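You operate a simulated robot arm through the tools that you are given. There is no shell and no other tool. Be economical: measure what you need, move in short steps, check, and stop when the job is done.

You are at the controls of a simulated robot arm. One attempt, no reset.

Task
File the burr off the gland plate and tap its cord bush flush.
Fine: stand file block and mallet on their spots again, at any turn. Set down upright: file block, wiring mallet. What is to be rubbed or washed off counts as gone when no trace of it is left.

It is judged by the outcome, as a careful person would: the job done as asked, and still so three seconds after it is handed in. It fails if anything else is knocked over, pushed out of place, dropped, spilled or broken.

Robot
A 6-joint arm with a fingered hand on a trunk, on a base that drives. Base frame: it is fixed to the floor where the robot stands at the start and does not move with it; the origin is under the middle of the robot, x ahead of it, y to its left, z up. Lengths are in m, angles in degrees, forces in N, time in s.
With the tool pointing down near the work surface it reaches from about 0.28 to 0.6 m from the robot's upright axis, wherever it stands. Its first joint turns from -166.0 to 166.0 degrees. Places, roughly: cord bush [0.7, 0.4, 0.9]; gland plate [0.7, 0.5, 0.9]; isolator [0.5, 0.5, 1]. Payload 3.2 kg.
The tool frame sits at the grasp point between the pads (the TCP): z along the fingers, y along the line on which they close. The tips reach 0.022 m beyond it. The gripper opens to 0.112 m. The gripper's body begins 0.06 m behind the TCP. The gripper is a hand of 3 fingers: y runs from the thumb to the fingers, the wrist lies at [0, 0, -0.218] in the tool frame, and closing takes about 1.5 s.
Orientation is that of the tool frame in the base frame, as a unit quaternion [x, y, z, w]. With the fingers straight down and closing along the base's y, the tool's x points along the base's -x, its y along +y and its z along -z.

Tools
- The arm moves only by the tool send_rows. Its argument "rows" is a list of rows, each a list of 6 numbers: the shift along the base's x, y, z in m, then the turn, a rotation vector about the base's x, y, z in degrees. In form: [[tx, ty, tz, rx, ry, rz], ...]. A call has 1 to 12 rows; each row shifts and turns the commanded pose from where the row before left it. "grip" is the finger opening in m, from 0 to 0.112, set as the call begins (left out, the last holds). Rows are played at 5 a second. More than 0.05 m and 8.6 degrees between two rows, or a gripper value outside its range, and nothing of the call is played. A pose out of reach is approached as far as the arm can. The call stops where the force on the tool passes 40 N (or 10 N more than at its start, if that is more) or the arm is blocked; 0.2 s more then pass. The fingers move at their own pace (about 0.108 m/s each) and stop on an object; they squeeze with about 29 N. The grip force told is the motor's: it shows also when the fingers shut on nothing. Time passes only in rows, and 0.2 s behind the last, so rows that do not move let the fingers close. The reply holds the time, the measured pose of the TCP, the force on the tool along the base axes, the opening and the grip force, in the units named above and with some noise, with the torque about the TCP (base axes, N m) and any sound that the robot's microphone picked up.
- Cameras (640 x 400 px; columns grow to the right, rows downward): "scene" is now at [0.017, 0.1677, 1.485]; the picture's right is [-0.02, -1.00, 0.00], its down [-0.76, 0.02, -0.65] and it looks along [0.65, -0.02, -0.76] (base axes); focal length 278 px, centre (320, 200). "wrist" rides on the gripper at [0.066, 0.003, -0.08] in the tool frame; the picture's right is [-0.05, 1.00, 0.00], its down [-0.77, -0.04, -0.64] and it looks along [-0.63, -0.03, 0.77] (tool axes); focal length 275 px, centre (320, 200). There is no depth. A picture from a camera that has moved, and an enlarged one, comes with that camera's place and axes in the base frame and with its lens.
- grab_frame(camera): a new picture of that camera. No time passes.
- raise_lower(by): slides the trunk up (or, below 0, down) by that many m; the arm and the scene camera ride with it, the base frame stays. It gives what a move gives, with no picture.
- base_move(legs): drives the robot by 1 to 6 legs, each [ahead, turn to the left] in m and degrees, along the robot's own axes; the way and the turn of a leg run together, so that a leg with both is an arc; at most 1.5 m and 180 degrees a leg. The arm and the cameras ride along, it lands a little off, and it stops where it bumps. It gives what a move gives.
- curl_fingers(finger1, finger2, thumb_bend): sets how far each is bent, from 0 (flat) to 100 (curled in); at 30 the hand is open as for a grip, at 70 the pads meet at the TCP. One left out holds its place. A second passes; each finger stops where it meets its share of the squeeze, and holds until it gets a number again. A gripper value or a shape takes the hand back. It gives what a move gives, with no picture; readings hold the bend of each and the force on the fingers (four entries, about 0 where the hand has none), thumb and palm.
- hand_shape(shape): the hand has 3 fingers and takes this shape, open, in about a second: jaw (thumb against the fingers, like two jaws); tri (thumb and two fingers); tip (a fingertip pinch); poke (one finger out to press); point (the index stretched); flat (the hand flat); cup (the hand cupped); fist (a fist). The gripper value then closes the fingers along that shape, each until it touches; the sizes above hold for jaw. It gives what a move gives, with no picture.
- head_to(pan, tilt): turns the head with the scene camera to pan (to the left, within 155 degrees either way) and tilt (down, from -29 to 69), counted from straight ahead of the robot. It gives what a move gives.
- inspect(camera, box): a new picture of the part [left, top, right, bottom] of that camera's present view, enlarged. No time passes.
- hand_in(): hands the job in; it is judged then, once.

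Go step by step. Nothing tells you exact positions but the pictures and the camera data: compare them with the known pose of the tool, close in by small moves and look again before you grip or let go. The budget is 120 turns and 82 pictures, counting those below and the enlarged ones. Unless the task says otherwise, let go and move clear before handing in, and close with one line.

The tools are called after "Emit:" by a JSON object that holds its "api" and its "payload". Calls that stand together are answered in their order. send_rows: Moves the arm, as the interface text tells. Its arguments: {"type":"object","properties":{"rows":{"type":"array","items":{"type":"array","items":{"type":"number"}}},"grip":{"type":"number"}},"required":["rows"]} The other tools are called the same way: raise_lower (by) slides the trunk up or down; hand_shape (shape) gives the hand a shape; curl_fingers (finger1, finger2, thumb_bend) moves the fingers one by one; base_move (legs) drives the base; head_to (pan, tilt) turns the head that bears the scene camera; grab_frame (camera) takes a picture; inspect (camera, box) takes an enlarged picture of a part of a camera's view; hand_in () hands the job in.

At the start:

```text
t: 0.0
tcp_pos: [0.3139, 0.2524, 1.1122]
tool_rot: [0.002, 1.0, 0.001, 0.0]
contact_force: [0.1, -0.4, -0.4]
moment: [0.02, 0.05, -0.01]
width: 0.112
grasp_force: 0.1
shape: jaw
bend: [30.0, 30.0, 30.0]
finger forces: [0.0, 0.1, 0.0, 0.1, 0.0, 0.0]
trunk travel left (down, up): [-0.525, 0.065]
robot x, y, heading: [-0.0019, 0.0016, 0.1]
head pan, tilt: [-1.3, 49.3]
```

scene: 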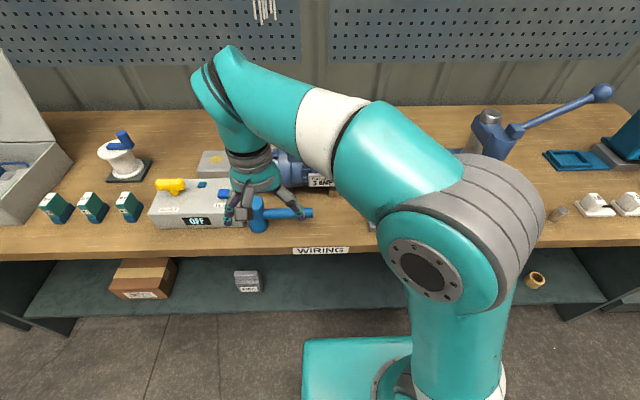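
wrist: 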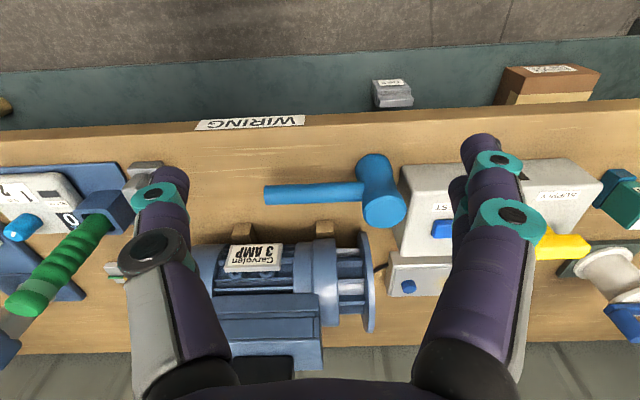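

I see a wiring bench with a blue mallet, a motor, a tester box reading OFF and small items; the file block may be the grey one on the lower shelf. I'll enlarge some parts to make sure.

Emit:
{"api": "inspect", "payload": {"camera": "scene", "box": [140, 130, 380, 300]}}

Emit:
{"api": "inspect", "payload": {"camera": "wrist", "box": [340, 60, 640, 360]}}

Emit:
{"api": "inspect", "payload": {"camera": "wrist", "box": [0, 60, 340, 360]}}

```text
2.35 times, centred on (260, 215) of scene
camera zoom: at [0.017, 0.1677, 1.485], right [-0.02, -1.0, 0.0], down [-0.76, 0.02, -0.65], along [0.65, -0.02, -0.76], focal length 654 px, centre (461, 165)
```

zoom: 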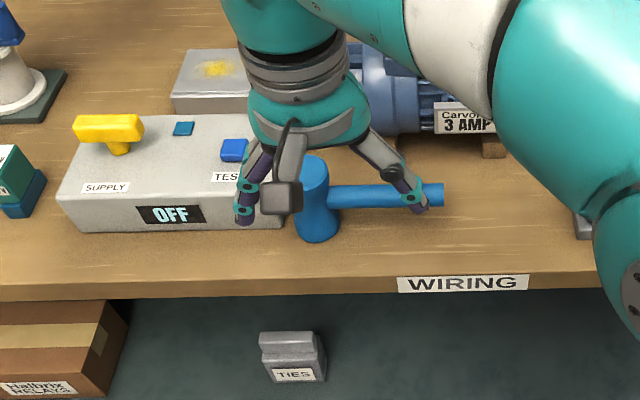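

```text
1.33 times, centred on (490, 210) of wrist
camera zoom: at [0.2483, 0.2559, 1.1938], right [0.05, 1.0, 0.0], down [0.77, -0.04, 0.64], along [0.63, -0.03, -0.77], focal length 367 px, centre (93, 187)
```

zoom: 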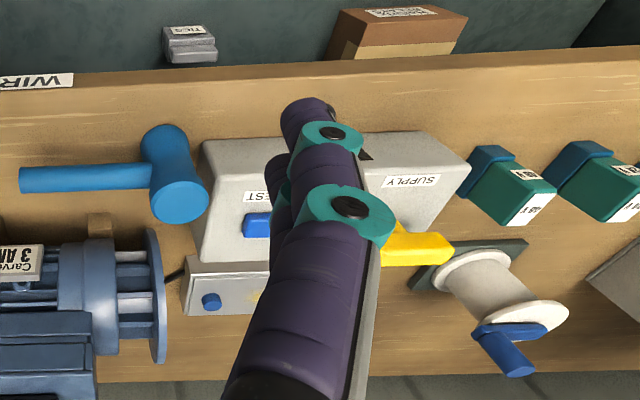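

```text
1.33 times, centred on (170, 210) of wrist
camera zoom: at [0.2483, 0.2559, 1.1938], right [0.05, 1.0, 0.0], down [0.77, -0.04, 0.64], along [0.63, -0.03, -0.77], focal length 367 px, centre (520, 187)
```

zoom: 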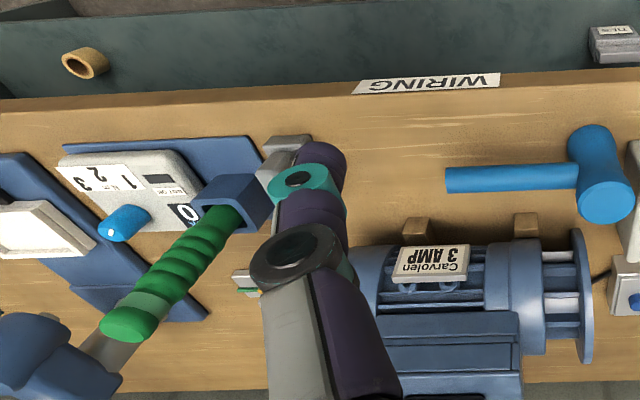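

The gland plate seems to be the grey box behind the isolator (yellow patch = burr, blue bush nearby). I'll swing the arm to the right to clear the view.

Emit:
{"api": "send_rows", "payload": {"rows": [[0, -0.045, 0.01, 0, 0, 0], [0, -0.045, 0.01, 0, 0, 0], [0, -0.045, 0.01, 0, 0, 0], [0, -0.045, 0, 0, 0, 0], [0, -0.045, 0, 0, 0, 0], [0, -0.045, 0, 0, 0, 0], [0, -0.045, 0, 0, 0, 0], [0, -0.045, 0, 0, 0, 0], [0, -0.045, 0, 0, 0, 0], [0, -0.045, 0, 0, 0, 0], [0, -0.045, 0, 0, 0, 0], [0, -0.045, 0, 0, 0, 0]]}}

Emit:
{"api": "grab_frame", "payload": {"camera": "scene"}}

```text
t: 2.6
tcp_pos: [0.3169, -0.2781, 1.1328]
tool_rot: [0.003, 1.0, -0.001, 0.0]
contact_force: [-0.4, 0.9, -0.2]
moment: [-0.03, 0.01, -0.01]
width: 0.1121
grasp_force: 0.2
shape: jaw
bend: [30.0, 30.0, 30.0]
finger forces: [0.0, 0.1, 0.1, 0.0, 0.1, 0.0]
out of reach, approached as far as the arm can: row 12
trunk travel left (down, up): [-0.525, 0.065]
robot x, y, heading: [-0.0017, -0.0008, -0.1]
head pan, tilt: [-1.3, 49.3]
```

```text
76 pictures are left
camera scene: at [0.0173, 0.1674, 1.4851], right [-0.02, -1.0, 0.0], down [-0.76, 0.02, -0.65], along [0.65, -0.02, -0.76], focal length 278 px, centre (320, 200)
```

scene: 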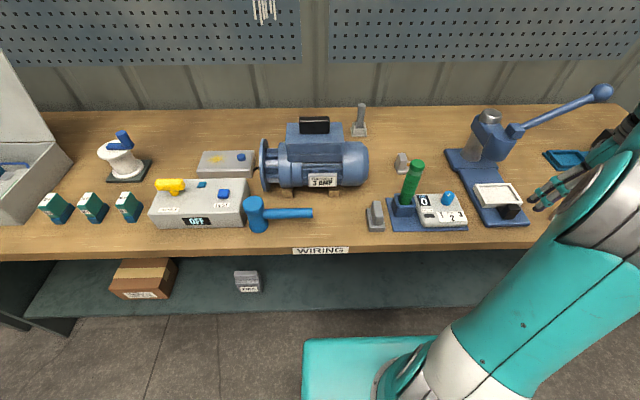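

Emit:
{"api": "inspect", "payload": {"camera": "scene", "box": [140, 130, 330, 250]}}

Emit:
{"api": "inspect", "payload": {"camera": "scene", "box": [330, 90, 540, 240]}}

```text
3.33 times, centred on (235, 190) of scene
camera zoom: at [0.0173, 0.1674, 1.4851], right [-0.02, -1.0, 0.0], down [-0.76, 0.02, -0.65], along [0.65, -0.02, -0.76], focal length 926 px, centre (603, 233)
```

zoom: 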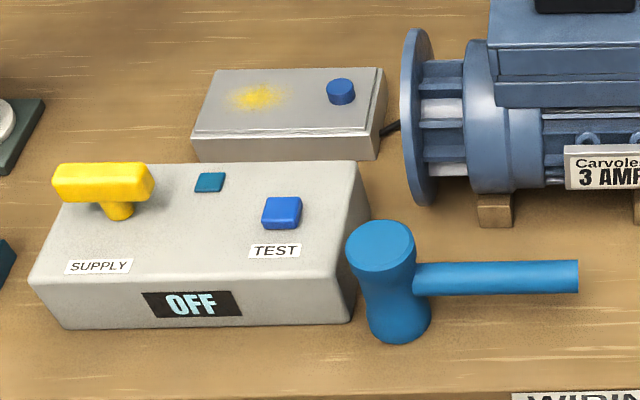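

```text
2.67 times, centred on (435, 165) of scene
camera zoom: at [0.0173, 0.1674, 1.4851], right [-0.02, -1.0, 0.0], down [-0.76, 0.02, -0.65], along [0.65, -0.02, -0.76], focal length 741 px, centre (13, 293)
```

zoom: 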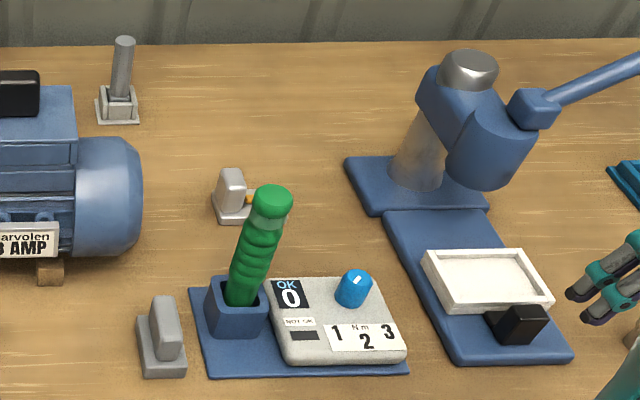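

I see two grey gripped blocks right of the motor (one by the green driver, one behind it), and need to tell which is the file block. I also need to see how far the base is from the bench.

Emit:
{"api": "send_rows", "payload": {"rows": [[0.02, 0.045, 0, 0, 0, 0], [0, 0.045, 0, 0, 0, 0], [0, 0.045, 0, 0, 0, 0], [0, 0.045, 0, 0, 0, 0], [0, 0.045, 0, 0, 0, 0], [0, 0.045, 0, 0, 0, 0]]}}

Emit:
{"api": "grab_frame", "payload": {"camera": "wrist"}}

Emit:
{"api": "head_to", "payload": {"pan": 30, "tilt": 69}}

Emit:
{"api": "grab_frame", "payload": {"camera": "scene"}}

```text
t: 4.0
tcp_pos: [0.3371, -0.0078, 1.1309]
tool_rot: [0.001, 1.0, 0.001, 0.001]
contact_force: [-0.5, 0.0, -0.4]
moment: [-0.02, 0.01, 0.03]
width: 0.112
grasp_force: 0.1
shape: jaw
bend: [30.0, 30.0, 30.0]
finger forces: [0.0, 0.0, 0.1, 0.0, 0.0, 0.0]
trunk travel left (down, up): [-0.525, 0.065]
robot x, y, heading: [0.0007, -0.0011, 0.1]
head pan, tilt: [-1.3, 49.3]
```

```text
73 pictures are left
camera wrist: at [0.2718, -0.0056, 1.2112], right [0.05, 1.0, 0.0], down [0.77, -0.04, 0.64], along [0.63, -0.03, -0.77], focal length 275 px, centre (320, 200)
```

wrist: 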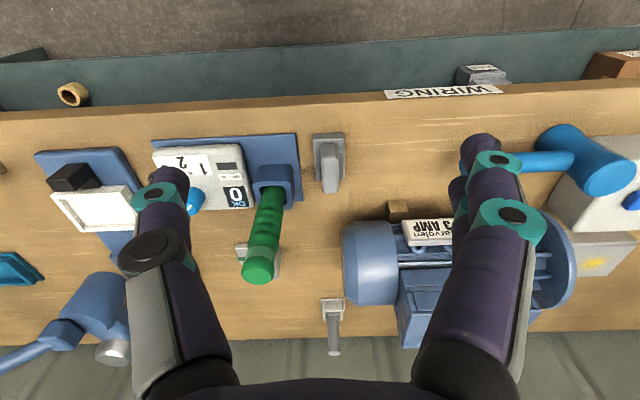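

```text
t: 5.0
tcp_pos: [0.3368, -0.009, 1.1314]
tool_rot: [0.001, 1.0, 0.002, 0.0]
contact_force: [0.0, -0.4, 0.0]
moment: [0.01, 0.01, 0.01]
width: 0.1121
grasp_force: 0.0
shape: jaw
bend: [30.0, 30.0, 30.0]
finger forces: [0.1, 0.0, 0.0, 0.0, 0.0, 0.1]
trunk travel left (down, up): [-0.525, 0.065]
robot x, y, heading: [0.0003, 0.0004, 0.2]
head pan, tilt: [30.0, 68.8]
```

```text
72 pictures are left
camera scene: at [-0.0122, 0.1974, 1.4622], right [0.5, -0.87, 0.0], down [-0.81, -0.47, -0.36], along [0.31, 0.18, -0.93], focal length 278 px, centre (320, 200)
```

scene: 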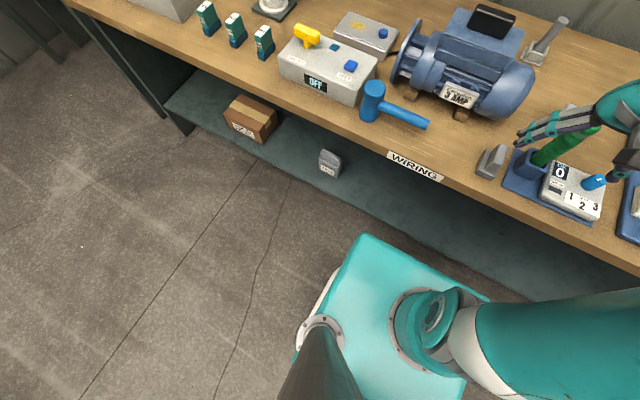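

The base has some room ahead (about 0.1 m or more). Now a closer look at the grey blocks.

Emit:
{"api": "inspect", "payload": {"camera": "wrist", "box": [220, 110, 380, 290]}}

Emit:
{"api": "inspect", "payload": {"camera": "scene", "box": [440, 0, 640, 220]}}

Emit:
{"api": "inspect", "payload": {"camera": "scene", "box": [270, 0, 450, 130]}}

```text
2.22 times, centred on (300, 200) of wrist
camera zoom: at [0.272, -0.0067, 1.2112], right [0.05, 1.0, 0.0], down [0.77, -0.04, 0.64], along [0.63, -0.03, -0.77], focal length 612 px, centre (364, 200)
```

zoom: 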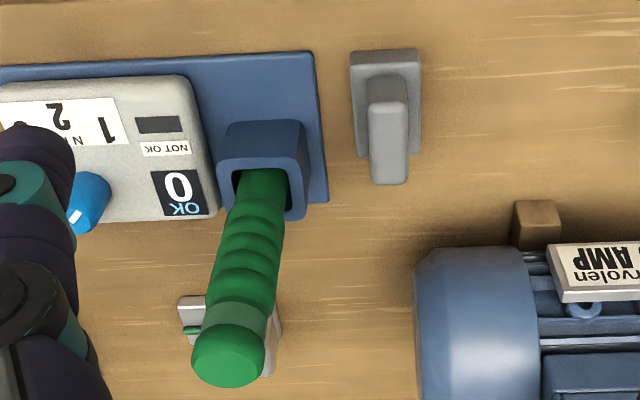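

```text
1.82 times, centred on (540, 110) of scene
camera zoom: at [-0.0122, 0.1974, 1.4622], right [0.5, -0.87, 0.0], down [-0.81, -0.47, -0.36], along [0.31, 0.18, -0.93], focal length 505 px, centre (-80, 364)
```

zoom: 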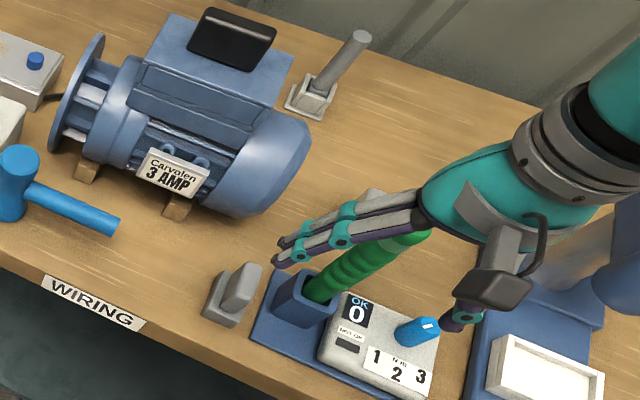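

```text
3.08 times, centred on (360, 65) of scene
camera zoom: at [-0.0122, 0.1974, 1.4622], right [0.5, -0.87, 0.0], down [-0.81, -0.47, -0.36], along [0.31, 0.18, -0.93], focal length 855 px, centre (197, 615)
```

zoom: 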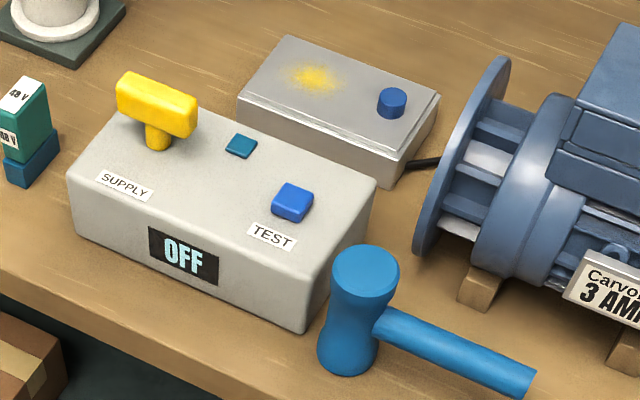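

I take the grey gripped block at about (0.46, 0.0) for the file block and the mallet at about (0.44, 0.32), with the burr near (0.68, 0.47). I'll raise the trunk, back off and shift the base about 0.35 m left so that one stance covers all of them.

Emit:
{"api": "raise_lower", "payload": {"by": 0.06}}

Emit:
{"api": "base_move", "payload": {"legs": [[-0.2, 0], [0, 90], [0.34, 0], [0, -90], [0.2, 0]]}}

Emit:
{"api": "grab_frame", "payload": {"camera": "scene"}}

```text
t: 6.0
tcp_pos: [0.3371, -0.0094, 1.1903]
tool_rot: [0.001, 1.0, 0.001, 0.0]
contact_force: [0.1, 0.3, 0.3]
moment: [0.01, 0.02, -0.01]
width: 0.1121
grasp_force: 0.0
shape: jaw
bend: [30.0, 30.0, 30.0]
finger forces: [0.0, 0.1, 0.0, 0.0, 0.0, 0.0]
trunk travel left (down, up): [-0.585, 0.005]
robot x, y, heading: [-0.0009, 0.0047, -0.1]
head pan, tilt: [30.0, 68.8]
```

```text
t: 18.2
tcp_pos: [0.3424, 0.328, 1.1905]
tool_rot: [-0.001, 1.0, 0.002, -0.001]
contact_force: [-0.7, 0.1, 0.4]
moment: [-0.01, 0.04, 0.0]
width: 0.1119
grasp_force: 0.1
shape: jaw
bend: [30.0, 30.0, 30.0]
finger forces: [0.0, 0.0, 0.1, 0.0, 0.1, 0.1]
trunk travel left (down, up): [-0.585, 0.005]
robot x, y, heading: [0.0075, 0.3388, -0.0]
head pan, tilt: [30.0, 68.8]
```

```text
68 pictures are left
camera scene: at [-0.0068, 0.5347, 1.5221], right [0.5, -0.87, 0.0], down [-0.81, -0.47, -0.36], along [0.31, 0.18, -0.93], focal length 278 px, centre (320, 200)
```

scene: 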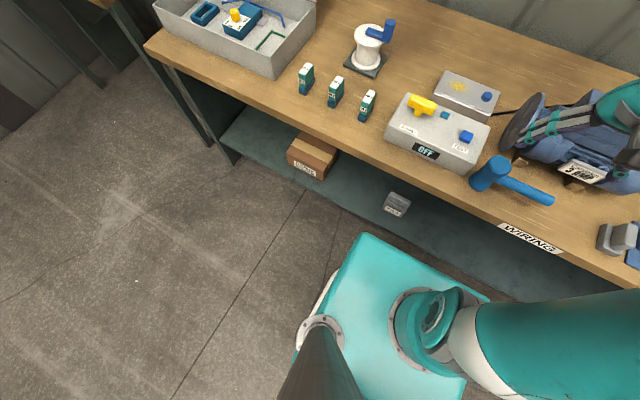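

The base shifted cleanly to y≈0.34. I'll go ahead 0.08 and check.

Emit:
{"api": "base_move", "payload": {"legs": [[0.08, 0]]}}

Emit:
{"api": "head_to", "payload": {"pan": 0, "tilt": 60}}

Emit:
{"api": "grab_frame", "payload": {"camera": "scene"}}

Emit:
{"api": "grab_frame", "payload": {"camera": "wrist"}}

```text
t: 19.2
tcp_pos: [0.4222, 0.3309, 1.1897]
tool_rot: [-0.001, 1.0, 0.001, -0.001]
contact_force: [0.2, 1.2, -0.1]
moment: [0.0, 0.0, 0.01]
width: 0.1119
grasp_force: 0.1
shape: jaw
bend: [30.0, 30.0, 30.0]
finger forces: [0.0, 0.0, 0.0, 0.0, 0.1, 0.1]
trunk travel left (down, up): [-0.585, 0.005]
robot x, y, heading: [0.0831, 0.337, 0.1]
head pan, tilt: [30.0, 68.8]
```

```text
t: 20.2
tcp_pos: [0.4208, 0.3283, 1.1908]
tool_rot: [-0.001, 1.0, 0.001, 0.0]
contact_force: [-0.3, -0.6, 0.0]
moment: [0.0, -0.01, -0.01]
width: 0.112
grasp_force: 0.1
shape: jaw
bend: [30.0, 30.0, 30.0]
finger forces: [0.1, 0.2, 0.0, 0.1, 0.0, 0.1]
trunk travel left (down, up): [-0.585, 0.005]
robot x, y, heading: [0.0851, 0.3341, 0.2]
head pan, tilt: [0.0, 60.0]
```

```text
67 pictures are left
camera scene: at [0.0886, 0.5071, 1.5315], right [0.0, -1.0, 0.0], down [-0.87, 0.0, -0.5], along [0.5, 0.0, -0.87], focal length 278 px, centre (320, 200)
```

scene: 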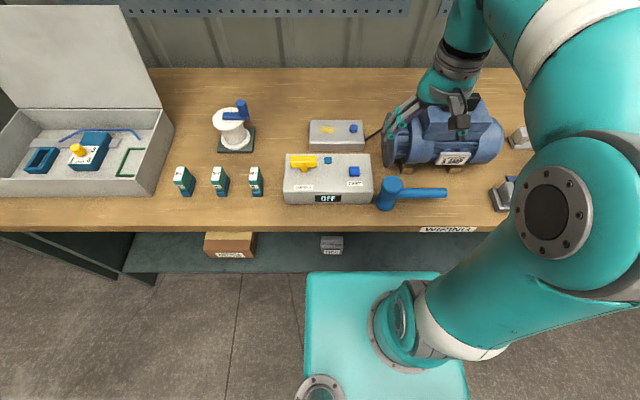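

```text
66 pictures are left
camera wrist: at [0.3552, 0.3321, 1.2712], right [0.04, 1.0, 0.0], down [0.77, -0.04, 0.64], along [0.64, -0.03, -0.77], focal length 275 px, centre (320, 200)
```

wrist: 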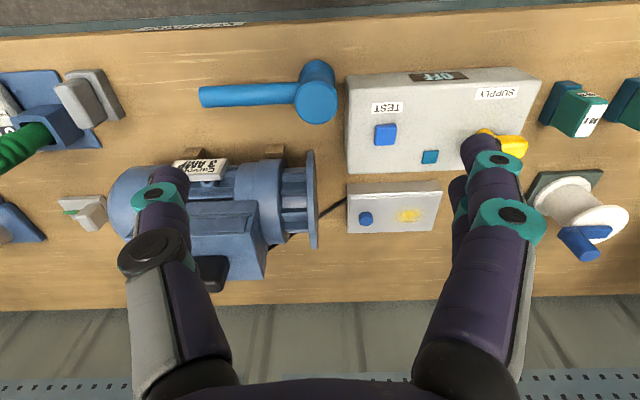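

From two views the burr is near (0.665, 0.464), the bush near (0.67, 0.41) and the file block near (0.46, 0.03). I'll move above the file block at height and look.

Emit:
{"api": "send_rows", "payload": {"rows": [[0, -0.043, 0, 0, 0, 0], [0, -0.043, 0, 0, 0, 0], [0, -0.043, 0, 0, 0, 0], [0, -0.043, 0, 0, 0, 0], [0, -0.043, 0, 0, 0, 0], [0, -0.043, 0, 0, 0, 0], [0.02, -0.04, 0, 0, 0, 0]]}}

Emit:
{"api": "grab_frame", "payload": {"camera": "wrist"}}

Emit:
{"api": "head_to", "payload": {"pan": -20, "tilt": 55}}

Emit:
{"api": "grab_frame", "payload": {"camera": "scene"}}

```text
t: 21.8
tcp_pos: [0.4394, 0.0386, 1.1813]
tool_rot: [0.001, 1.0, -0.001, -0.001]
contact_force: [0.2, -0.1, 0.0]
moment: [-0.02, -0.03, -0.02]
width: 0.1121
grasp_force: 0.1
shape: jaw
bend: [30.0, 30.0, 30.0]
finger forces: [0.0, 0.0, 0.0, 0.1, 0.0, 0.0]
out of reach, approached as far as the arm can: row 7
trunk travel left (down, up): [-0.585, 0.005]
robot x, y, heading: [0.0859, 0.3386, 0.1]
head pan, tilt: [0.0, 60.0]
```

```text
65 pictures are left
camera wrist: at [0.3741, 0.0422, 1.262], right [0.05, 1.0, 0.0], down [0.77, -0.04, 0.64], along [0.64, -0.03, -0.77], focal length 275 px, centre (320, 200)
```

wrist: 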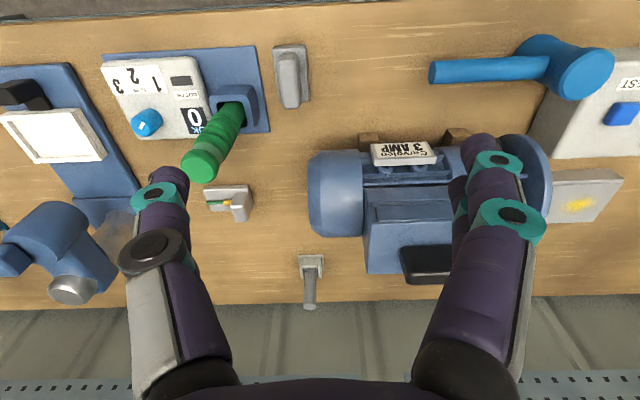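

```text
t: 22.6
tcp_pos: [0.439, 0.0407, 1.1829]
tool_rot: [-0.001, 1.0, -0.001, 0.001]
contact_force: [0.1, 1.0, -0.4]
moment: [0.04, 0.02, -0.03]
width: 0.112
grasp_force: 0.0
shape: jaw
bend: [30.0, 30.0, 30.0]
finger forces: [0.0, 0.0, 0.0, 0.1, 0.0, 0.1]
trunk travel left (down, up): [-0.585, 0.005]
robot x, y, heading: [0.0815, 0.3397, 0.3]
head pan, tilt: [-20.0, 55.0]
```

```text
64 pictures are left
camera scene: at [0.0898, 0.4824, 1.5376], right [-0.34, -0.94, 0.0], down [-0.77, 0.28, -0.57], along [0.54, -0.19, -0.82], focal length 278 px, centre (320, 200)
```

scene: 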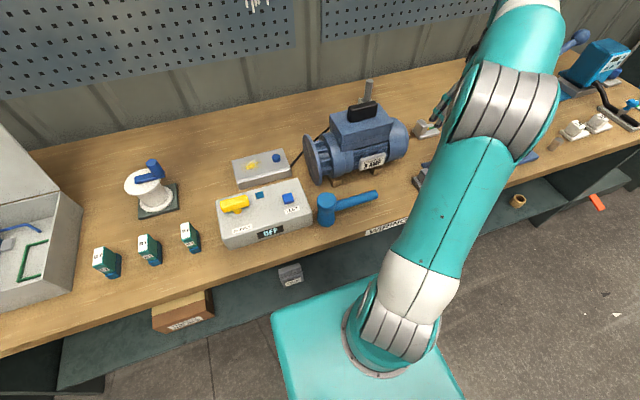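

The file block is at about (0.467, 0.005), with the driver's base only about 4 cm to its right, so I'll narrow the fingers to 0.055 and come down partway.

Emit:
{"api": "send_rows", "payload": {"rows": [[0.0, -0.01, -0.03, 0, 0, 0], [0.01, -0.01, -0.03, 0, 0, 0], [0.01, -0.01, -0.03, 0, 0, 0], [0.008, -0.006, -0.03, 0, 0, 0], [0, 0, -0.03, 0, 0, 0]], "grip": 0.055}}

Emit:
{"api": "grab_frame", "payload": {"camera": "wrist"}}

```text
t: 23.8
tcp_pos: [0.4694, 0.0036, 1.0299]
tool_rot: [-0.001, 1.0, 0.001, 0.0]
contact_force: [-0.1, 0.5, 0.5]
moment: [0.03, 0.04, -0.02]
width: 0.0555
grasp_force: 0.1
shape: jaw
bend: [73.0, 73.0, 70.0]
finger forces: [0.0, 0.0, 0.0, 0.1, 0.1, 0.0]
trunk travel left (down, up): [-0.585, 0.005]
robot x, y, heading: [0.0825, 0.3384, 0.2]
head pan, tilt: [-20.0, 55.0]
```

```text
63 pictures are left
camera wrist: at [0.4043, 0.0064, 1.1115], right [0.04, 1.0, 0.0], down [0.77, -0.04, 0.64], along [0.64, -0.03, -0.77], focal length 275 px, centre (320, 200)
```

wrist: 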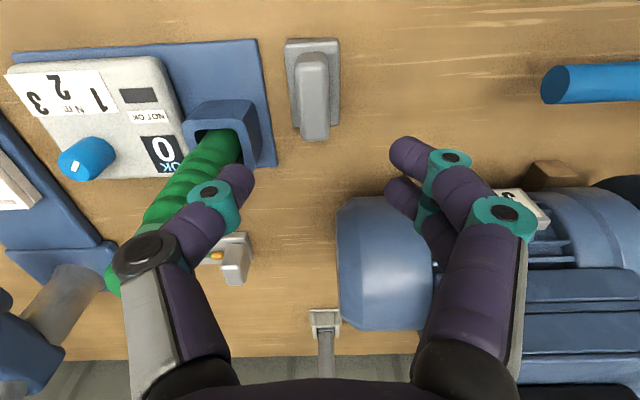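

The handle of the file block stands at about (0.474, 0.0), top near z 0.96. I'll narrow to 0.04 and lower gently.

Emit:
{"api": "send_rows", "payload": {"rows": [[0.004, -0.003, 0, 0, 0, 0], [0, 0, -0.03, 0, 0, 0], [0, 0, -0.02, 0, 0, 0]], "grip": 0.042}}

Emit:
{"api": "grab_frame", "payload": {"camera": "wrist"}}

```text
t: 24.6
tcp_pos: [0.474, 0.0015, 0.9797]
tool_rot: [-0.001, 1.0, 0.0, 0.0]
contact_force: [0.0, 0.2, 0.5]
moment: [-0.01, 0.02, -0.01]
width: 0.0423
grasp_force: 0.1
shape: jaw
bend: [73.0, 73.0, 70.0]
finger forces: [0.0, 0.0, 0.0, 0.0, 0.0, 0.0]
trunk travel left (down, up): [-0.585, 0.005]
robot x, y, heading: [0.0844, 0.335, 0.2]
head pan, tilt: [-20.0, 55.0]
```

```text
62 pictures are left
camera wrist: at [0.4079, 0.0036, 1.0607], right [0.04, 1.0, 0.0], down [0.77, -0.04, 0.64], along [0.64, -0.03, -0.77], focal length 275 px, centre (320, 200)
```

wrist: 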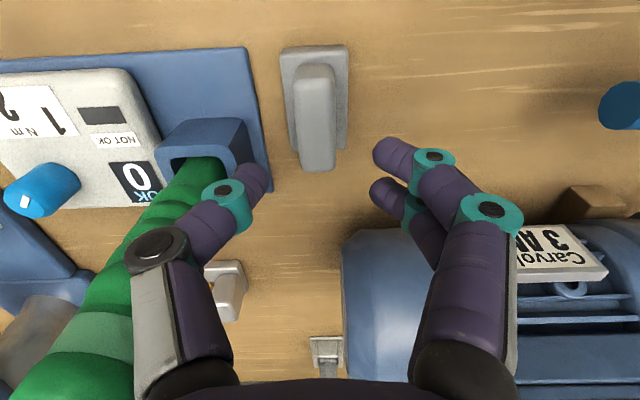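

The block's handle is well centred between the fingers. I'll lower 3 cm more and look.

Emit:
{"api": "send_rows", "payload": {"rows": [[-0.002, -0.002, -0.015, 0, 0, 0], [0, 0, -0.015, 0, 0, 0]]}}

Emit:
{"api": "grab_frame", "payload": {"camera": "wrist"}}

```text
t: 25.2
tcp_pos: [0.4726, -0.0005, 0.9491]
tool_rot: [-0.001, 1.0, 0.001, -0.001]
contact_force: [0.2, 0.0, 0.0]
moment: [0.0, 0.01, 0.01]
width: 0.0423
grasp_force: 0.1
shape: jaw
bend: [73.0, 73.0, 70.0]
finger forces: [0.0, 0.0, 0.1, 0.0, 0.0, 0.0]
trunk travel left (down, up): [-0.585, 0.005]
robot x, y, heading: [0.0839, 0.3397, 0.2]
head pan, tilt: [-20.0, 55.0]
```

```text
61 pictures are left
camera wrist: at [0.4062, 0.002, 1.0305], right [0.04, 1.0, 0.0], down [0.77, -0.03, 0.64], along [0.64, -0.03, -0.77], focal length 275 px, centre (320, 200)
```

wrist: 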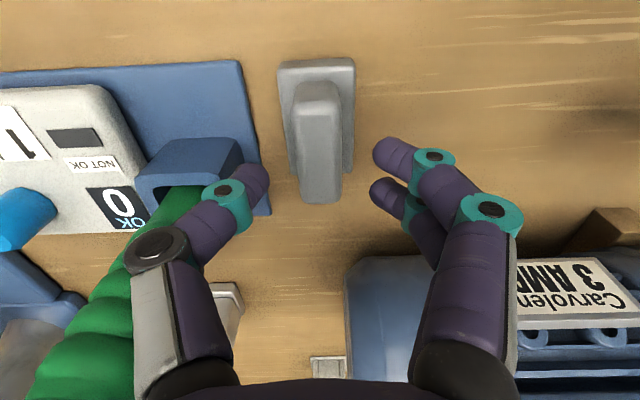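

Handle appears to be about x 0.446–0.487 with its top near z 0.935. I'll lower to about 0.927 and close on it.

Emit:
{"api": "send_rows", "payload": {"rows": [[-0.002, 0, -0.012, 0, 0, 0], [-0.002, 0, -0.01, 0, 0, 0]]}}

Emit:
{"api": "grab_frame", "payload": {"camera": "wrist"}}

```text
t: 25.8
tcp_pos: [0.4669, -0.0005, 0.9283]
tool_rot: [-0.001, 1.0, 0.0, 0.0]
contact_force: [1.2, 0.6, -0.6]
moment: [-0.01, 0.01, 0.05]
width: 0.0424
grasp_force: 0.0
shape: jaw
bend: [73.0, 73.0, 70.0]
finger forces: [0.0, 0.1, 0.1, 0.0, 0.1, 0.0]
trunk travel left (down, up): [-0.585, 0.005]
robot x, y, heading: [0.0832, 0.3378, 0.4]
head pan, tilt: [-20.0, 55.0]
```

```text
60 pictures are left
camera wrist: at [0.402, 0.0023, 1.0092], right [0.05, 1.0, 0.0], down [0.77, -0.04, 0.64], along [0.64, -0.03, -0.77], focal length 275 px, centre (320, 200)
```

wrist: 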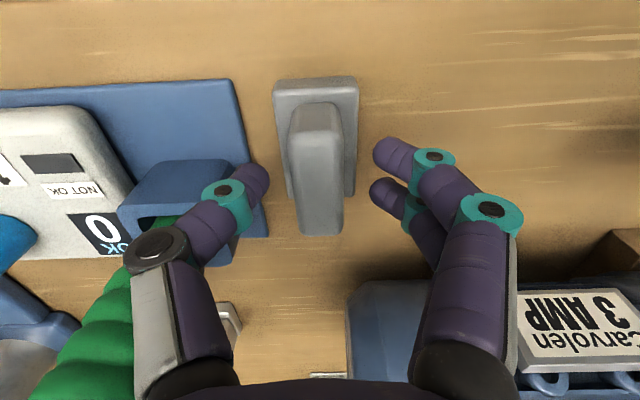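

The handle is between the fingers. Closing.

Emit:
{"api": "send_rows", "payload": {"rows": [[0, 0, 0, 0, 0, 0], [0, 0, 0, 0, 0, 0], [0, 0, 0, 0, 0, 0], [0, 0, 0, 0, 0, 0], [0, 0, 0, 0, 0, 0], [0, 0, 0, 0, 0, 0], [0, 0, 0, 0, 0, 0]], "grip": 0}}

Emit:
{"api": "grab_frame", "payload": {"camera": "wrist"}}

```text
t: 27.4
tcp_pos: [0.4677, 0.0001, 0.9314]
tool_rot: [-0.002, 1.0, -0.001, 0.001]
contact_force: [5.9, -2.2, 28.2]
moment: [-0.13, -0.15, -0.02]
width: 0.0153
grasp_force: 29.3
shape: jaw
bend: [74.0, 74.0, 70.0]
finger forces: [16.3, 16.1, 0.0, 0.0, 35.4, 0.0]
trunk travel left (down, up): [-0.585, 0.005]
robot x, y, heading: [0.0836, 0.3334, 0.3]
head pan, tilt: [-20.0, 55.0]
```

```text
59 pictures are left
camera wrist: at [0.4016, 0.0033, 1.0108], right [0.04, 1.0, 0.0], down [0.77, -0.03, 0.64], along [0.64, -0.03, -0.77], focal length 275 px, centre (320, 200)
```

wrist: 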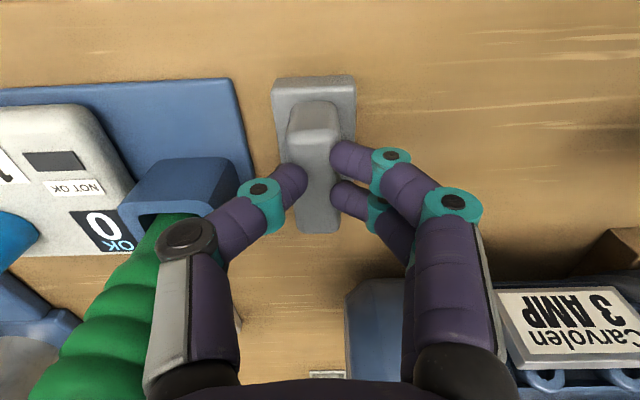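

Gripped at width 0.015, with the tips resting on the block's base plate. I record the block's spot at TCP (0.4677, 0.000, 0.930) and lift.

Emit:
{"api": "send_rows", "payload": {"rows": [[0, 0, 0.01, 0, 0, 0], [0, 0, 0.03, 0, 0, 0], [0, 0, 0.04, 0, 0, 0], [0, 0, 0.04, 0, 0, 0], [0, 0, 0.04, 0, 0, 0]]}}

Emit:
{"api": "grab_frame", "payload": {"camera": "wrist"}}

```text
t: 28.6
tcp_pos: [0.4679, 0.0006, 1.0898]
tool_rot: [0.0, 1.0, 0.002, 0.0]
contact_force: [1.9, 0.6, -2.2]
moment: [-0.01, 0.02, 0.05]
width: 0.0128
grasp_force: 28.9
shape: jaw
bend: [73.0, 73.0, 70.0]
finger forces: [11.3, 11.2, 0.1, 0.0, 22.0, 0.1]
trunk travel left (down, up): [-0.585, 0.005]
robot x, y, heading: [0.0821, 0.3353, -0.1]
head pan, tilt: [-20.0, 55.0]
```

```text
58 pictures are left
camera wrist: at [0.4018, 0.0031, 1.17], right [0.04, 1.0, 0.0], down [0.77, -0.04, 0.64], along [0.63, -0.03, -0.77], focal length 275 px, centre (320, 200)
```

wrist: 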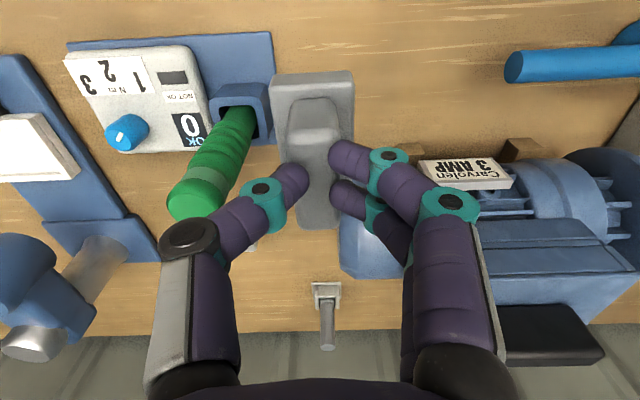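

The block is lifted. I'll carry it in front of the motor, leftwards at height, to in front of the gland plate.

Emit:
{"api": "send_rows", "payload": {"rows": [[-0.02, 0.03, 0.01, 0, 0, 0], [-0.01, 0.045, 0.01, 0, 0, 0], [0, 0.045, 0, 0, 0, 0], [0, 0.045, 0, 0, 0, 0], [0, 0.045, 0, 0, 0, 0], [0, 0.045, 0, 0, 0, 0], [0, 0.045, 0, 0, 0, 0], [0, 0.045, 0, 0, 0, 0], [0.02, 0.045, 0, 0, 0, 0], [0.03, 0.03, 0, 0, 0, 0], [0.03, 0.02, 0, 0, 0, 0], [0.02, 0.01, 0, 0, 0, 0]]}}

Emit:
{"api": "grab_frame", "payload": {"camera": "wrist"}}

Emit:
{"api": "head_to", "payload": {"pan": 0, "tilt": 50}}

Emit:
{"api": "grab_frame", "payload": {"camera": "scene"}}

```text
t: 31.2
tcp_pos: [0.5375, 0.449, 1.1111]
tool_rot: [-0.001, 1.0, 0.001, -0.001]
contact_force: [-0.2, -0.1, -0.7]
moment: [0.04, 0.02, -0.02]
width: 0.0129
grasp_force: 29.9
shape: jaw
bend: [73.0, 73.0, 70.0]
finger forces: [11.2, 10.3, 0.0, 0.0, 21.2, 0.0]
trunk travel left (down, up): [-0.585, 0.005]
robot x, y, heading: [0.085, 0.3399, 0.2]
head pan, tilt: [-20.0, 55.0]
```

```text
57 pictures are left
camera wrist: at [0.4718, 0.452, 1.1909], right [0.04, 1.0, 0.0], down [0.77, -0.04, 0.64], along [0.63, -0.03, -0.77], focal length 275 px, centre (320, 200)
```

wrist: 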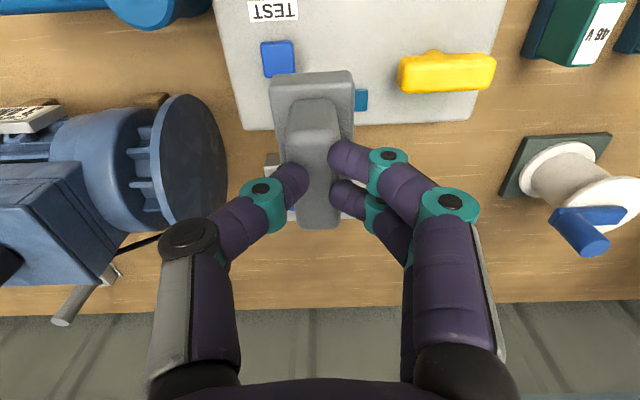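

```text
t: 32.0
tcp_pos: [0.5365, 0.4483, 1.1113]
tool_rot: [-0.001, 1.0, 0.001, 0.0]
contact_force: [0.5, -0.2, -1.7]
moment: [0.0, 0.01, 0.03]
width: 0.0127
grasp_force: 28.8
shape: jaw
bend: [73.0, 73.0, 70.0]
finger forces: [11.2, 10.3, 0.0, 0.0, 21.4, 0.1]
trunk travel left (down, up): [-0.585, 0.005]
robot x, y, heading: [0.0795, 0.3356, 0.6]
head pan, tilt: [0.0, 50.0]
```

```text
56 pictures are left
camera scene: at [0.0992, 0.507, 1.5441], right [0.0, -1.0, 0.0], down [-0.77, 0.0, -0.64], along [0.64, 0.0, -0.77], focal length 278 px, centre (320, 200)
```

scene: 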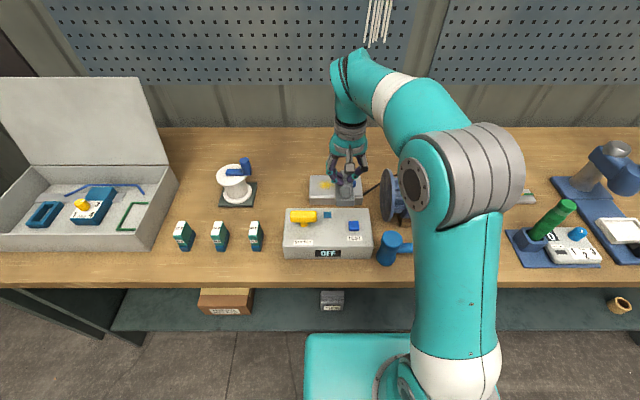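

I'm over the isolator now, with the plate just behind it. I'll move ahead over the plate, slightly lower, and look.

Emit:
{"api": "send_rows", "payload": {"rows": [[0.03, 0, -0.005, 0, 0, 0], [0.03, 0, -0.005, 0, 0, 0], [0.02, 0.02, -0.01, 0, 0, 0], [0.01, 0.03, -0.01, 0, 0, 0]]}}

Emit:
{"api": "grab_frame", "payload": {"camera": "wrist"}}

Emit:
{"api": "inspect", "payload": {"camera": "scene", "box": [270, 130, 430, 270]}}

```text
t: 33.0
tcp_pos: [0.6277, 0.499, 1.0801]
tool_rot: [-0.002, 1.0, 0.0, 0.0]
contact_force: [-0.1, -0.1, -1.5]
moment: [0.01, 0.01, -0.01]
width: 0.0131
grasp_force: 28.9
shape: jaw
bend: [73.0, 73.0, 70.0]
finger forces: [11.1, 10.3, 0.0, 0.0, 21.1, 0.1]
trunk travel left (down, up): [-0.585, 0.005]
robot x, y, heading: [0.0867, 0.3393, 0.2]
head pan, tilt: [0.0, 50.0]
```

```text
55 pictures are left
camera wrist: at [0.5619, 0.5026, 1.1614], right [0.04, 1.0, 0.0], down [0.77, -0.03, 0.64], along [0.63, -0.03, -0.77], focal length 275 px, centre (320, 200)
```

wrist: 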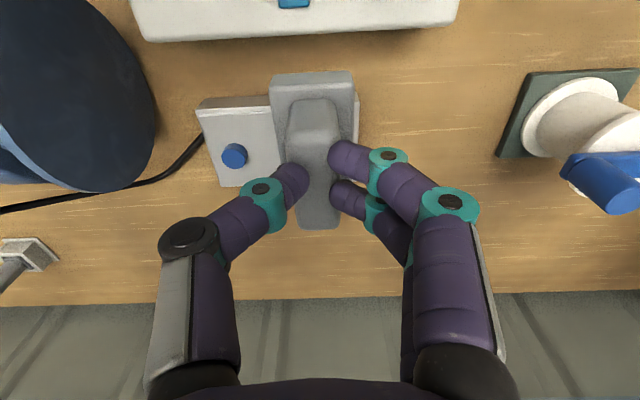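

```text
2.86 times, centred on (350, 200) of scene
camera zoom: at [0.0996, 0.5079, 1.544], right [0.0, -1.0, 0.0], down [-0.77, 0.0, -0.64], along [0.64, 0.0, -0.77], focal length 794 px, centre (234, 200)
```

zoom: 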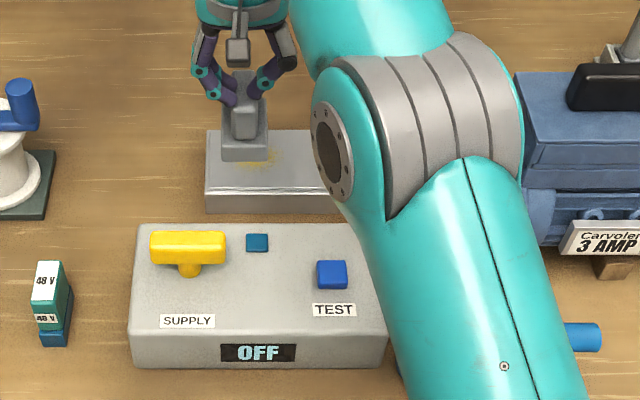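

Plate top spans about x 0.645–0.732, y 0.39–0.53, with the burr around (0.685, 0.485) and the bush at (0.687, 0.417). I'll come over the burr at z≈1.01 and see how far I reach.

Emit:
{"api": "send_rows", "payload": {"rows": [[0.01, -0.004, -0.02, 0, 0, 0], [0.015, -0.005, -0.02, 0, 0, 0], [0.015, -0.005, -0.02, 0, 0, 0], [0.015, 0, -0.01, 0, 0, 0]]}}

Emit:
{"api": "grab_frame", "payload": {"camera": "wrist"}}

Emit:
{"api": "inspect", "payload": {"camera": "scene", "box": [270, 130, 430, 270]}}

```text
t: 34.0
tcp_pos: [0.6701, 0.4863, 1.0051]
tool_rot: [0.0, 1.0, 0.002, 0.001]
contact_force: [0.3, 0.1, -1.8]
moment: [0.04, 0.05, 0.01]
width: 0.0126
grasp_force: 29.2
shape: jaw
bend: [73.0, 73.0, 70.0]
finger forces: [11.3, 10.5, 0.0, 0.0, 20.7, 0.0]
out of reach, approached as far as the arm can: row 4
trunk travel left (down, up): [-0.585, 0.005]
robot x, y, heading: [0.0844, 0.3386, 0.5]
head pan, tilt: [0.0, 50.0]
```

```text
53 pictures are left
camera wrist: at [0.6039, 0.4897, 1.0866], right [0.05, 1.0, 0.0], down [0.77, -0.04, 0.64], along [0.64, -0.03, -0.77], focal length 275 px, centre (320, 200)
```

wrist: 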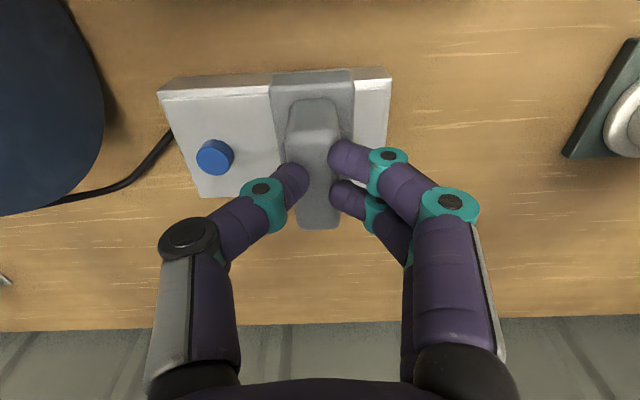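

```text
2.86 times, centred on (350, 200) of scene
camera zoom: at [0.0987, 0.507, 1.5441], right [0.0, -1.0, 0.0], down [-0.77, 0.0, -0.64], along [0.64, 0.0, -0.77], focal length 794 px, centre (234, 200)
```

zoom: 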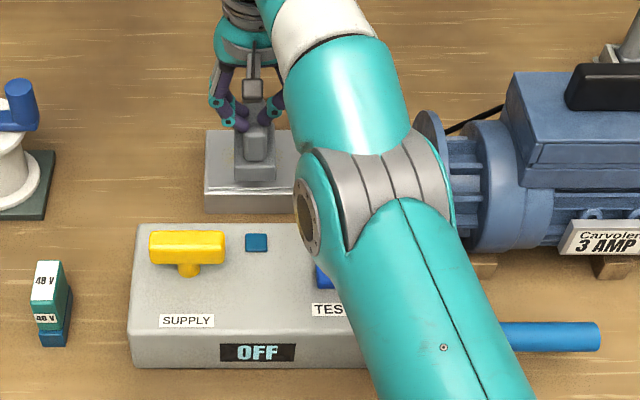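

Reach ends near x 0.67 here, which already puts the block over most of the burr. I'll lower to contact gently.

Emit:
{"api": "send_rows", "payload": {"rows": [[0.0, 0, -0.01, 0, 0, 0], [0, 0, -0.006, 0, 0, 0], [0, 0, -0.004, 0, 0, 0], [0, 0, -0.004, 0, 0, 0], [0, 0, -0.003, 0, 0, 0], [0, 0, -0.003, 0, 0, 0], [0, 0, -0.003, 0, 0, 0]]}}

```text
t: 35.6
tcp_pos: [0.6729, 0.4872, 0.9738]
tool_rot: [-0.001, 1.0, 0.0, -0.001]
contact_force: [-0.5, 0.0, -0.6]
moment: [0.04, -0.02, 0.01]
width: 0.0129
grasp_force: 28.5
shape: jaw
bend: [73.0, 73.0, 70.0]
finger forces: [11.0, 11.1, 0.0, 0.1, 20.8, 0.1]
trunk travel left (down, up): [-0.585, 0.005]
robot x, y, heading: [0.0847, 0.3377, 0.3]
head pan, tilt: [0.0, 50.0]
```

No contact yet at z 0.974. Going down in small steps.

Emit:
{"api": "send_rows", "payload": {"rows": [[0, 0, -0.003, 0, 0, 0], [0, 0, -0.003, 0, 0, 0], [0, 0, -0.003, 0, 0, 0], [0, 0, -0.003, 0, 0, 0]]}}

Emit:
{"api": "inspect", "payload": {"camera": "scene", "box": [270, 130, 430, 270]}}

```text
t: 36.6
tcp_pos: [0.675, 0.4862, 0.9708]
tool_rot: [-0.002, 1.0, 0.003, 0.007]
contact_force: [0.2, 0.9, 18.3]
moment: [0.01, -0.03, 0.01]
width: 0.0138
grasp_force: 28.7
shape: jaw
bend: [73.0, 74.0, 70.0]
finger forces: [16.2, 18.2, 0.0, 0.1, 32.2, 0.0]
out of reach, approached as far as the arm can: row 2
trunk travel left (down, up): [-0.585, 0.005]
robot x, y, heading: [0.0845, 0.3354, 0.0]
head pan, tilt: [0.0, 50.0]
stopped in row 4: the force on the tool passed its limit at 44 N (the readings are from after the stop); the commanded pose is now the measured one
```

```text
2.86 times, centred on (350, 200) of scene
camera zoom: at [0.0961, 0.5064, 1.5442], right [0.0, -1.0, 0.0], down [-0.76, 0.0, -0.64], along [0.64, 0.0, -0.76], focal length 794 px, centre (234, 200)
```

zoom: 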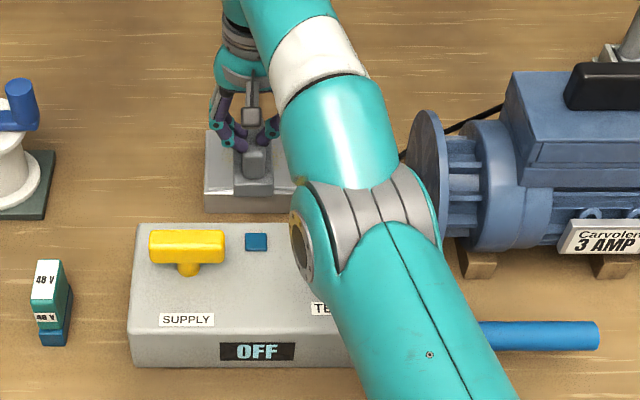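

Contact is at z≈0.972. I'll ease to a light press and rub with small strokes, staying away from the bush.

Emit:
{"api": "send_rows", "payload": {"rows": [[0, 0, 0.0008, 0, 0, 0], [-0.01, 0, 0, 0, 0, 0], [-0.01, 0, 0, 0, 0, 0], [0.01, 0.005, 0, 0, 0, 0], [0.01, 0.005, 0, 0, 0, 0], [-0.01, -0.005, 0, 0, 0, 0], [-0.01, -0.005, 0, 0, 0, 0], [0.01, -0.005, 0, 0, 0, 0], [0.01, -0.005, 0, 0, 0, 0], [-0.01, 0, 0, 0, 0, 0], [0.01, 0.005, 0, 0, 0, 0], [0, 0.005, 0, 0, 0, 0]]}}

Emit:
{"api": "grab_frame", "payload": {"camera": "wrist"}}

```text
t: 39.2
tcp_pos: [0.6751, 0.495, 0.971]
tool_rot: [-0.001, 1.0, 0.003, 0.005]
contact_force: [0.9, -4.9, 20.0]
moment: [-0.28, -0.02, 0.04]
width: 0.0136
grasp_force: 29.4
shape: jaw
bend: [73.0, 73.0, 70.0]
finger forces: [13.1, 15.1, 0.0, 0.0, 36.5, 0.0]
out of reach, approached as far as the arm can: row 2, 3, 4, 5, 6, 7, 8, 9, 12
trunk travel left (down, up): [-0.585, 0.005]
robot x, y, heading: [0.0813, 0.3371, -0.0]
head pan, tilt: [0.0, 50.0]
```

```text
50 pictures are left
camera wrist: at [0.6086, 0.4982, 1.0509], right [0.04, 1.0, 0.01], down [0.76, -0.04, 0.64], along [0.64, -0.02, -0.76], focal length 275 px, centre (320, 200)
```

wrist: 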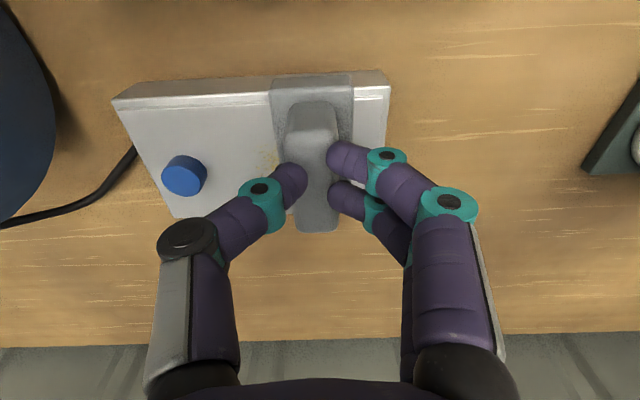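

The plate holds still and the burr is fading; a faint trace shows to the right of the block. I'll rub further that way (not past y≈0.463, to spare the bush).

Emit:
{"api": "send_rows", "payload": {"rows": [[-0.01, -0.008, 0, 0, 0, 0], [0.01, -0.008, 0, 0, 0, 0], [-0.01, -0.008, 0, 0, 0, 0], [0.01, -0.006, 0, 0, 0, 0], [-0.01, 0, 0, 0, 0, 0], [0.01, 0.008, 0, 0, 0, 0], [-0.01, 0, 0, 0, 0, 0], [0.01, -0.008, 0, 0, 0, 0], [-0.01, 0.01, 0, 0, 0, 0], [0.01, 0.01, 0, 0, 0, 0], [0, 0.01, 0, 0, 0, 0], [0, 0.01, 0, 0, 0, 0]]}}

Emit:
{"api": "grab_frame", "payload": {"camera": "wrist"}}

```text
t: 41.8
tcp_pos: [0.6728, 0.5048, 0.9714]
tool_rot: [-0.001, 1.0, 0.003, 0.006]
contact_force: [1.8, -6.4, 27.2]
moment: [-0.44, -0.03, 0.01]
width: 0.0145
grasp_force: 28.9
shape: jaw
bend: [74.0, 73.0, 70.0]
finger forces: [15.8, 12.6, 0.0, 0.1, 50.2, 0.0]
trunk travel left (down, up): [-0.585, 0.005]
robot x, y, heading: [0.083, 0.342, 0.2]
head pan, tilt: [0.0, 50.0]
```

```text
49 pictures are left
camera wrist: at [0.6052, 0.5074, 1.0509], right [0.04, 1.0, 0.01], down [0.76, -0.04, 0.64], along [0.64, -0.02, -0.76], focal length 275 px, centre (320, 200)
```

wrist: 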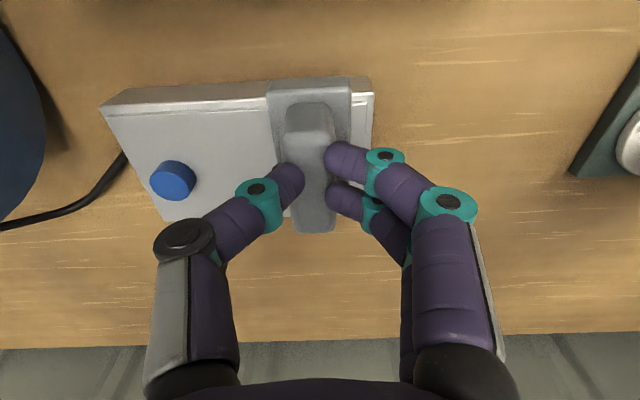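

Nothing yellow shows on the visible part. I'll lift and pull back to look at the whole plate.

Emit:
{"api": "send_rows", "payload": {"rows": [[0, -0.01, 0.02, 0, 0, 0], [0, 0, 0.03, 0, 0, 0], [-0.02, 0, 0.04, 0, 0, 0], [-0.04, 0, 0.03, 0, 0, 0], [-0.05, 0, 0, 0, 0, 0], [-0.045, 0, 0, 0, 0, 0]]}}

Emit:
{"api": "inspect", "payload": {"camera": "scene", "box": [270, 150, 410, 240]}}

Emit:
{"api": "inspect", "payload": {"camera": "wrist", "box": [180, 50, 460, 250]}}

```text
t: 43.2
tcp_pos: [0.6393, 0.5077, 1.0787]
tool_rot: [-0.002, 1.0, 0.001, 0.003]
contact_force: [-1.0, -0.5, -0.3]
moment: [-0.01, 0.0, 0.0]
width: 0.007
grasp_force: 28.8
shape: jaw
bend: [75.0, 76.0, 75.0]
finger forces: [0.0, 0.1, 0.1, 0.1, 0.0, 0.0]
out of reach, approached as far as the arm can: row 2, 3, 4, 5, 6
trunk travel left (down, up): [-0.585, 0.005]
robot x, y, heading: [0.0811, 0.3371, -0.1]
head pan, tilt: [0.0, 50.0]
```

```text
4.44 times, centred on (340, 195) of scene
camera zoom: at [0.0993, 0.507, 1.5441], right [0.0, -1.0, 0.0], down [-0.77, 0.0, -0.64], along [0.64, 0.0, -0.77], focal length 1234 px, centre (231, 222)
```

zoom: 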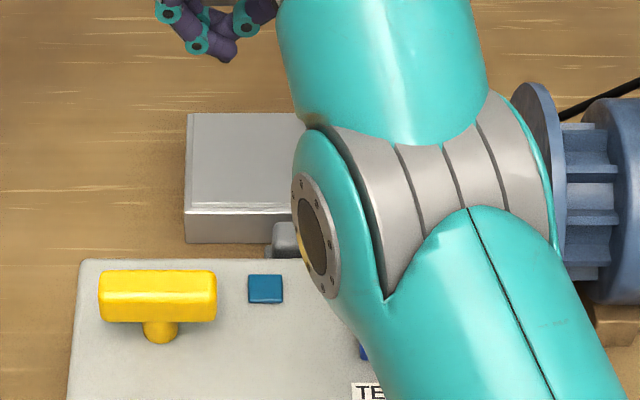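

```text
2.00 times, centred on (320, 150) of wrist
camera zoom: at [0.5733, 0.5112, 1.1581], right [0.04, 1.0, 0.0], down [0.77, -0.04, 0.64], along [0.64, -0.03, -0.77], focal length 551 px, centre (320, 300)
```

zoom: 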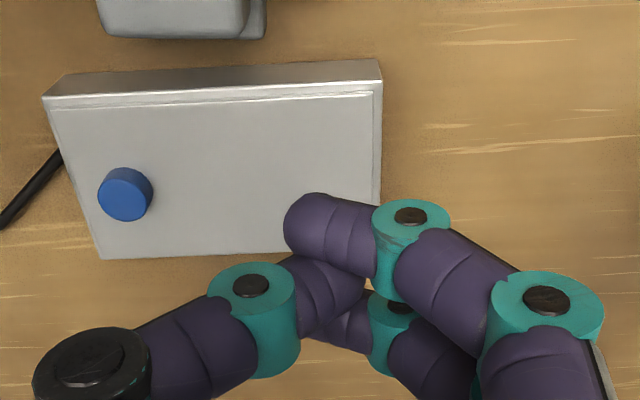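

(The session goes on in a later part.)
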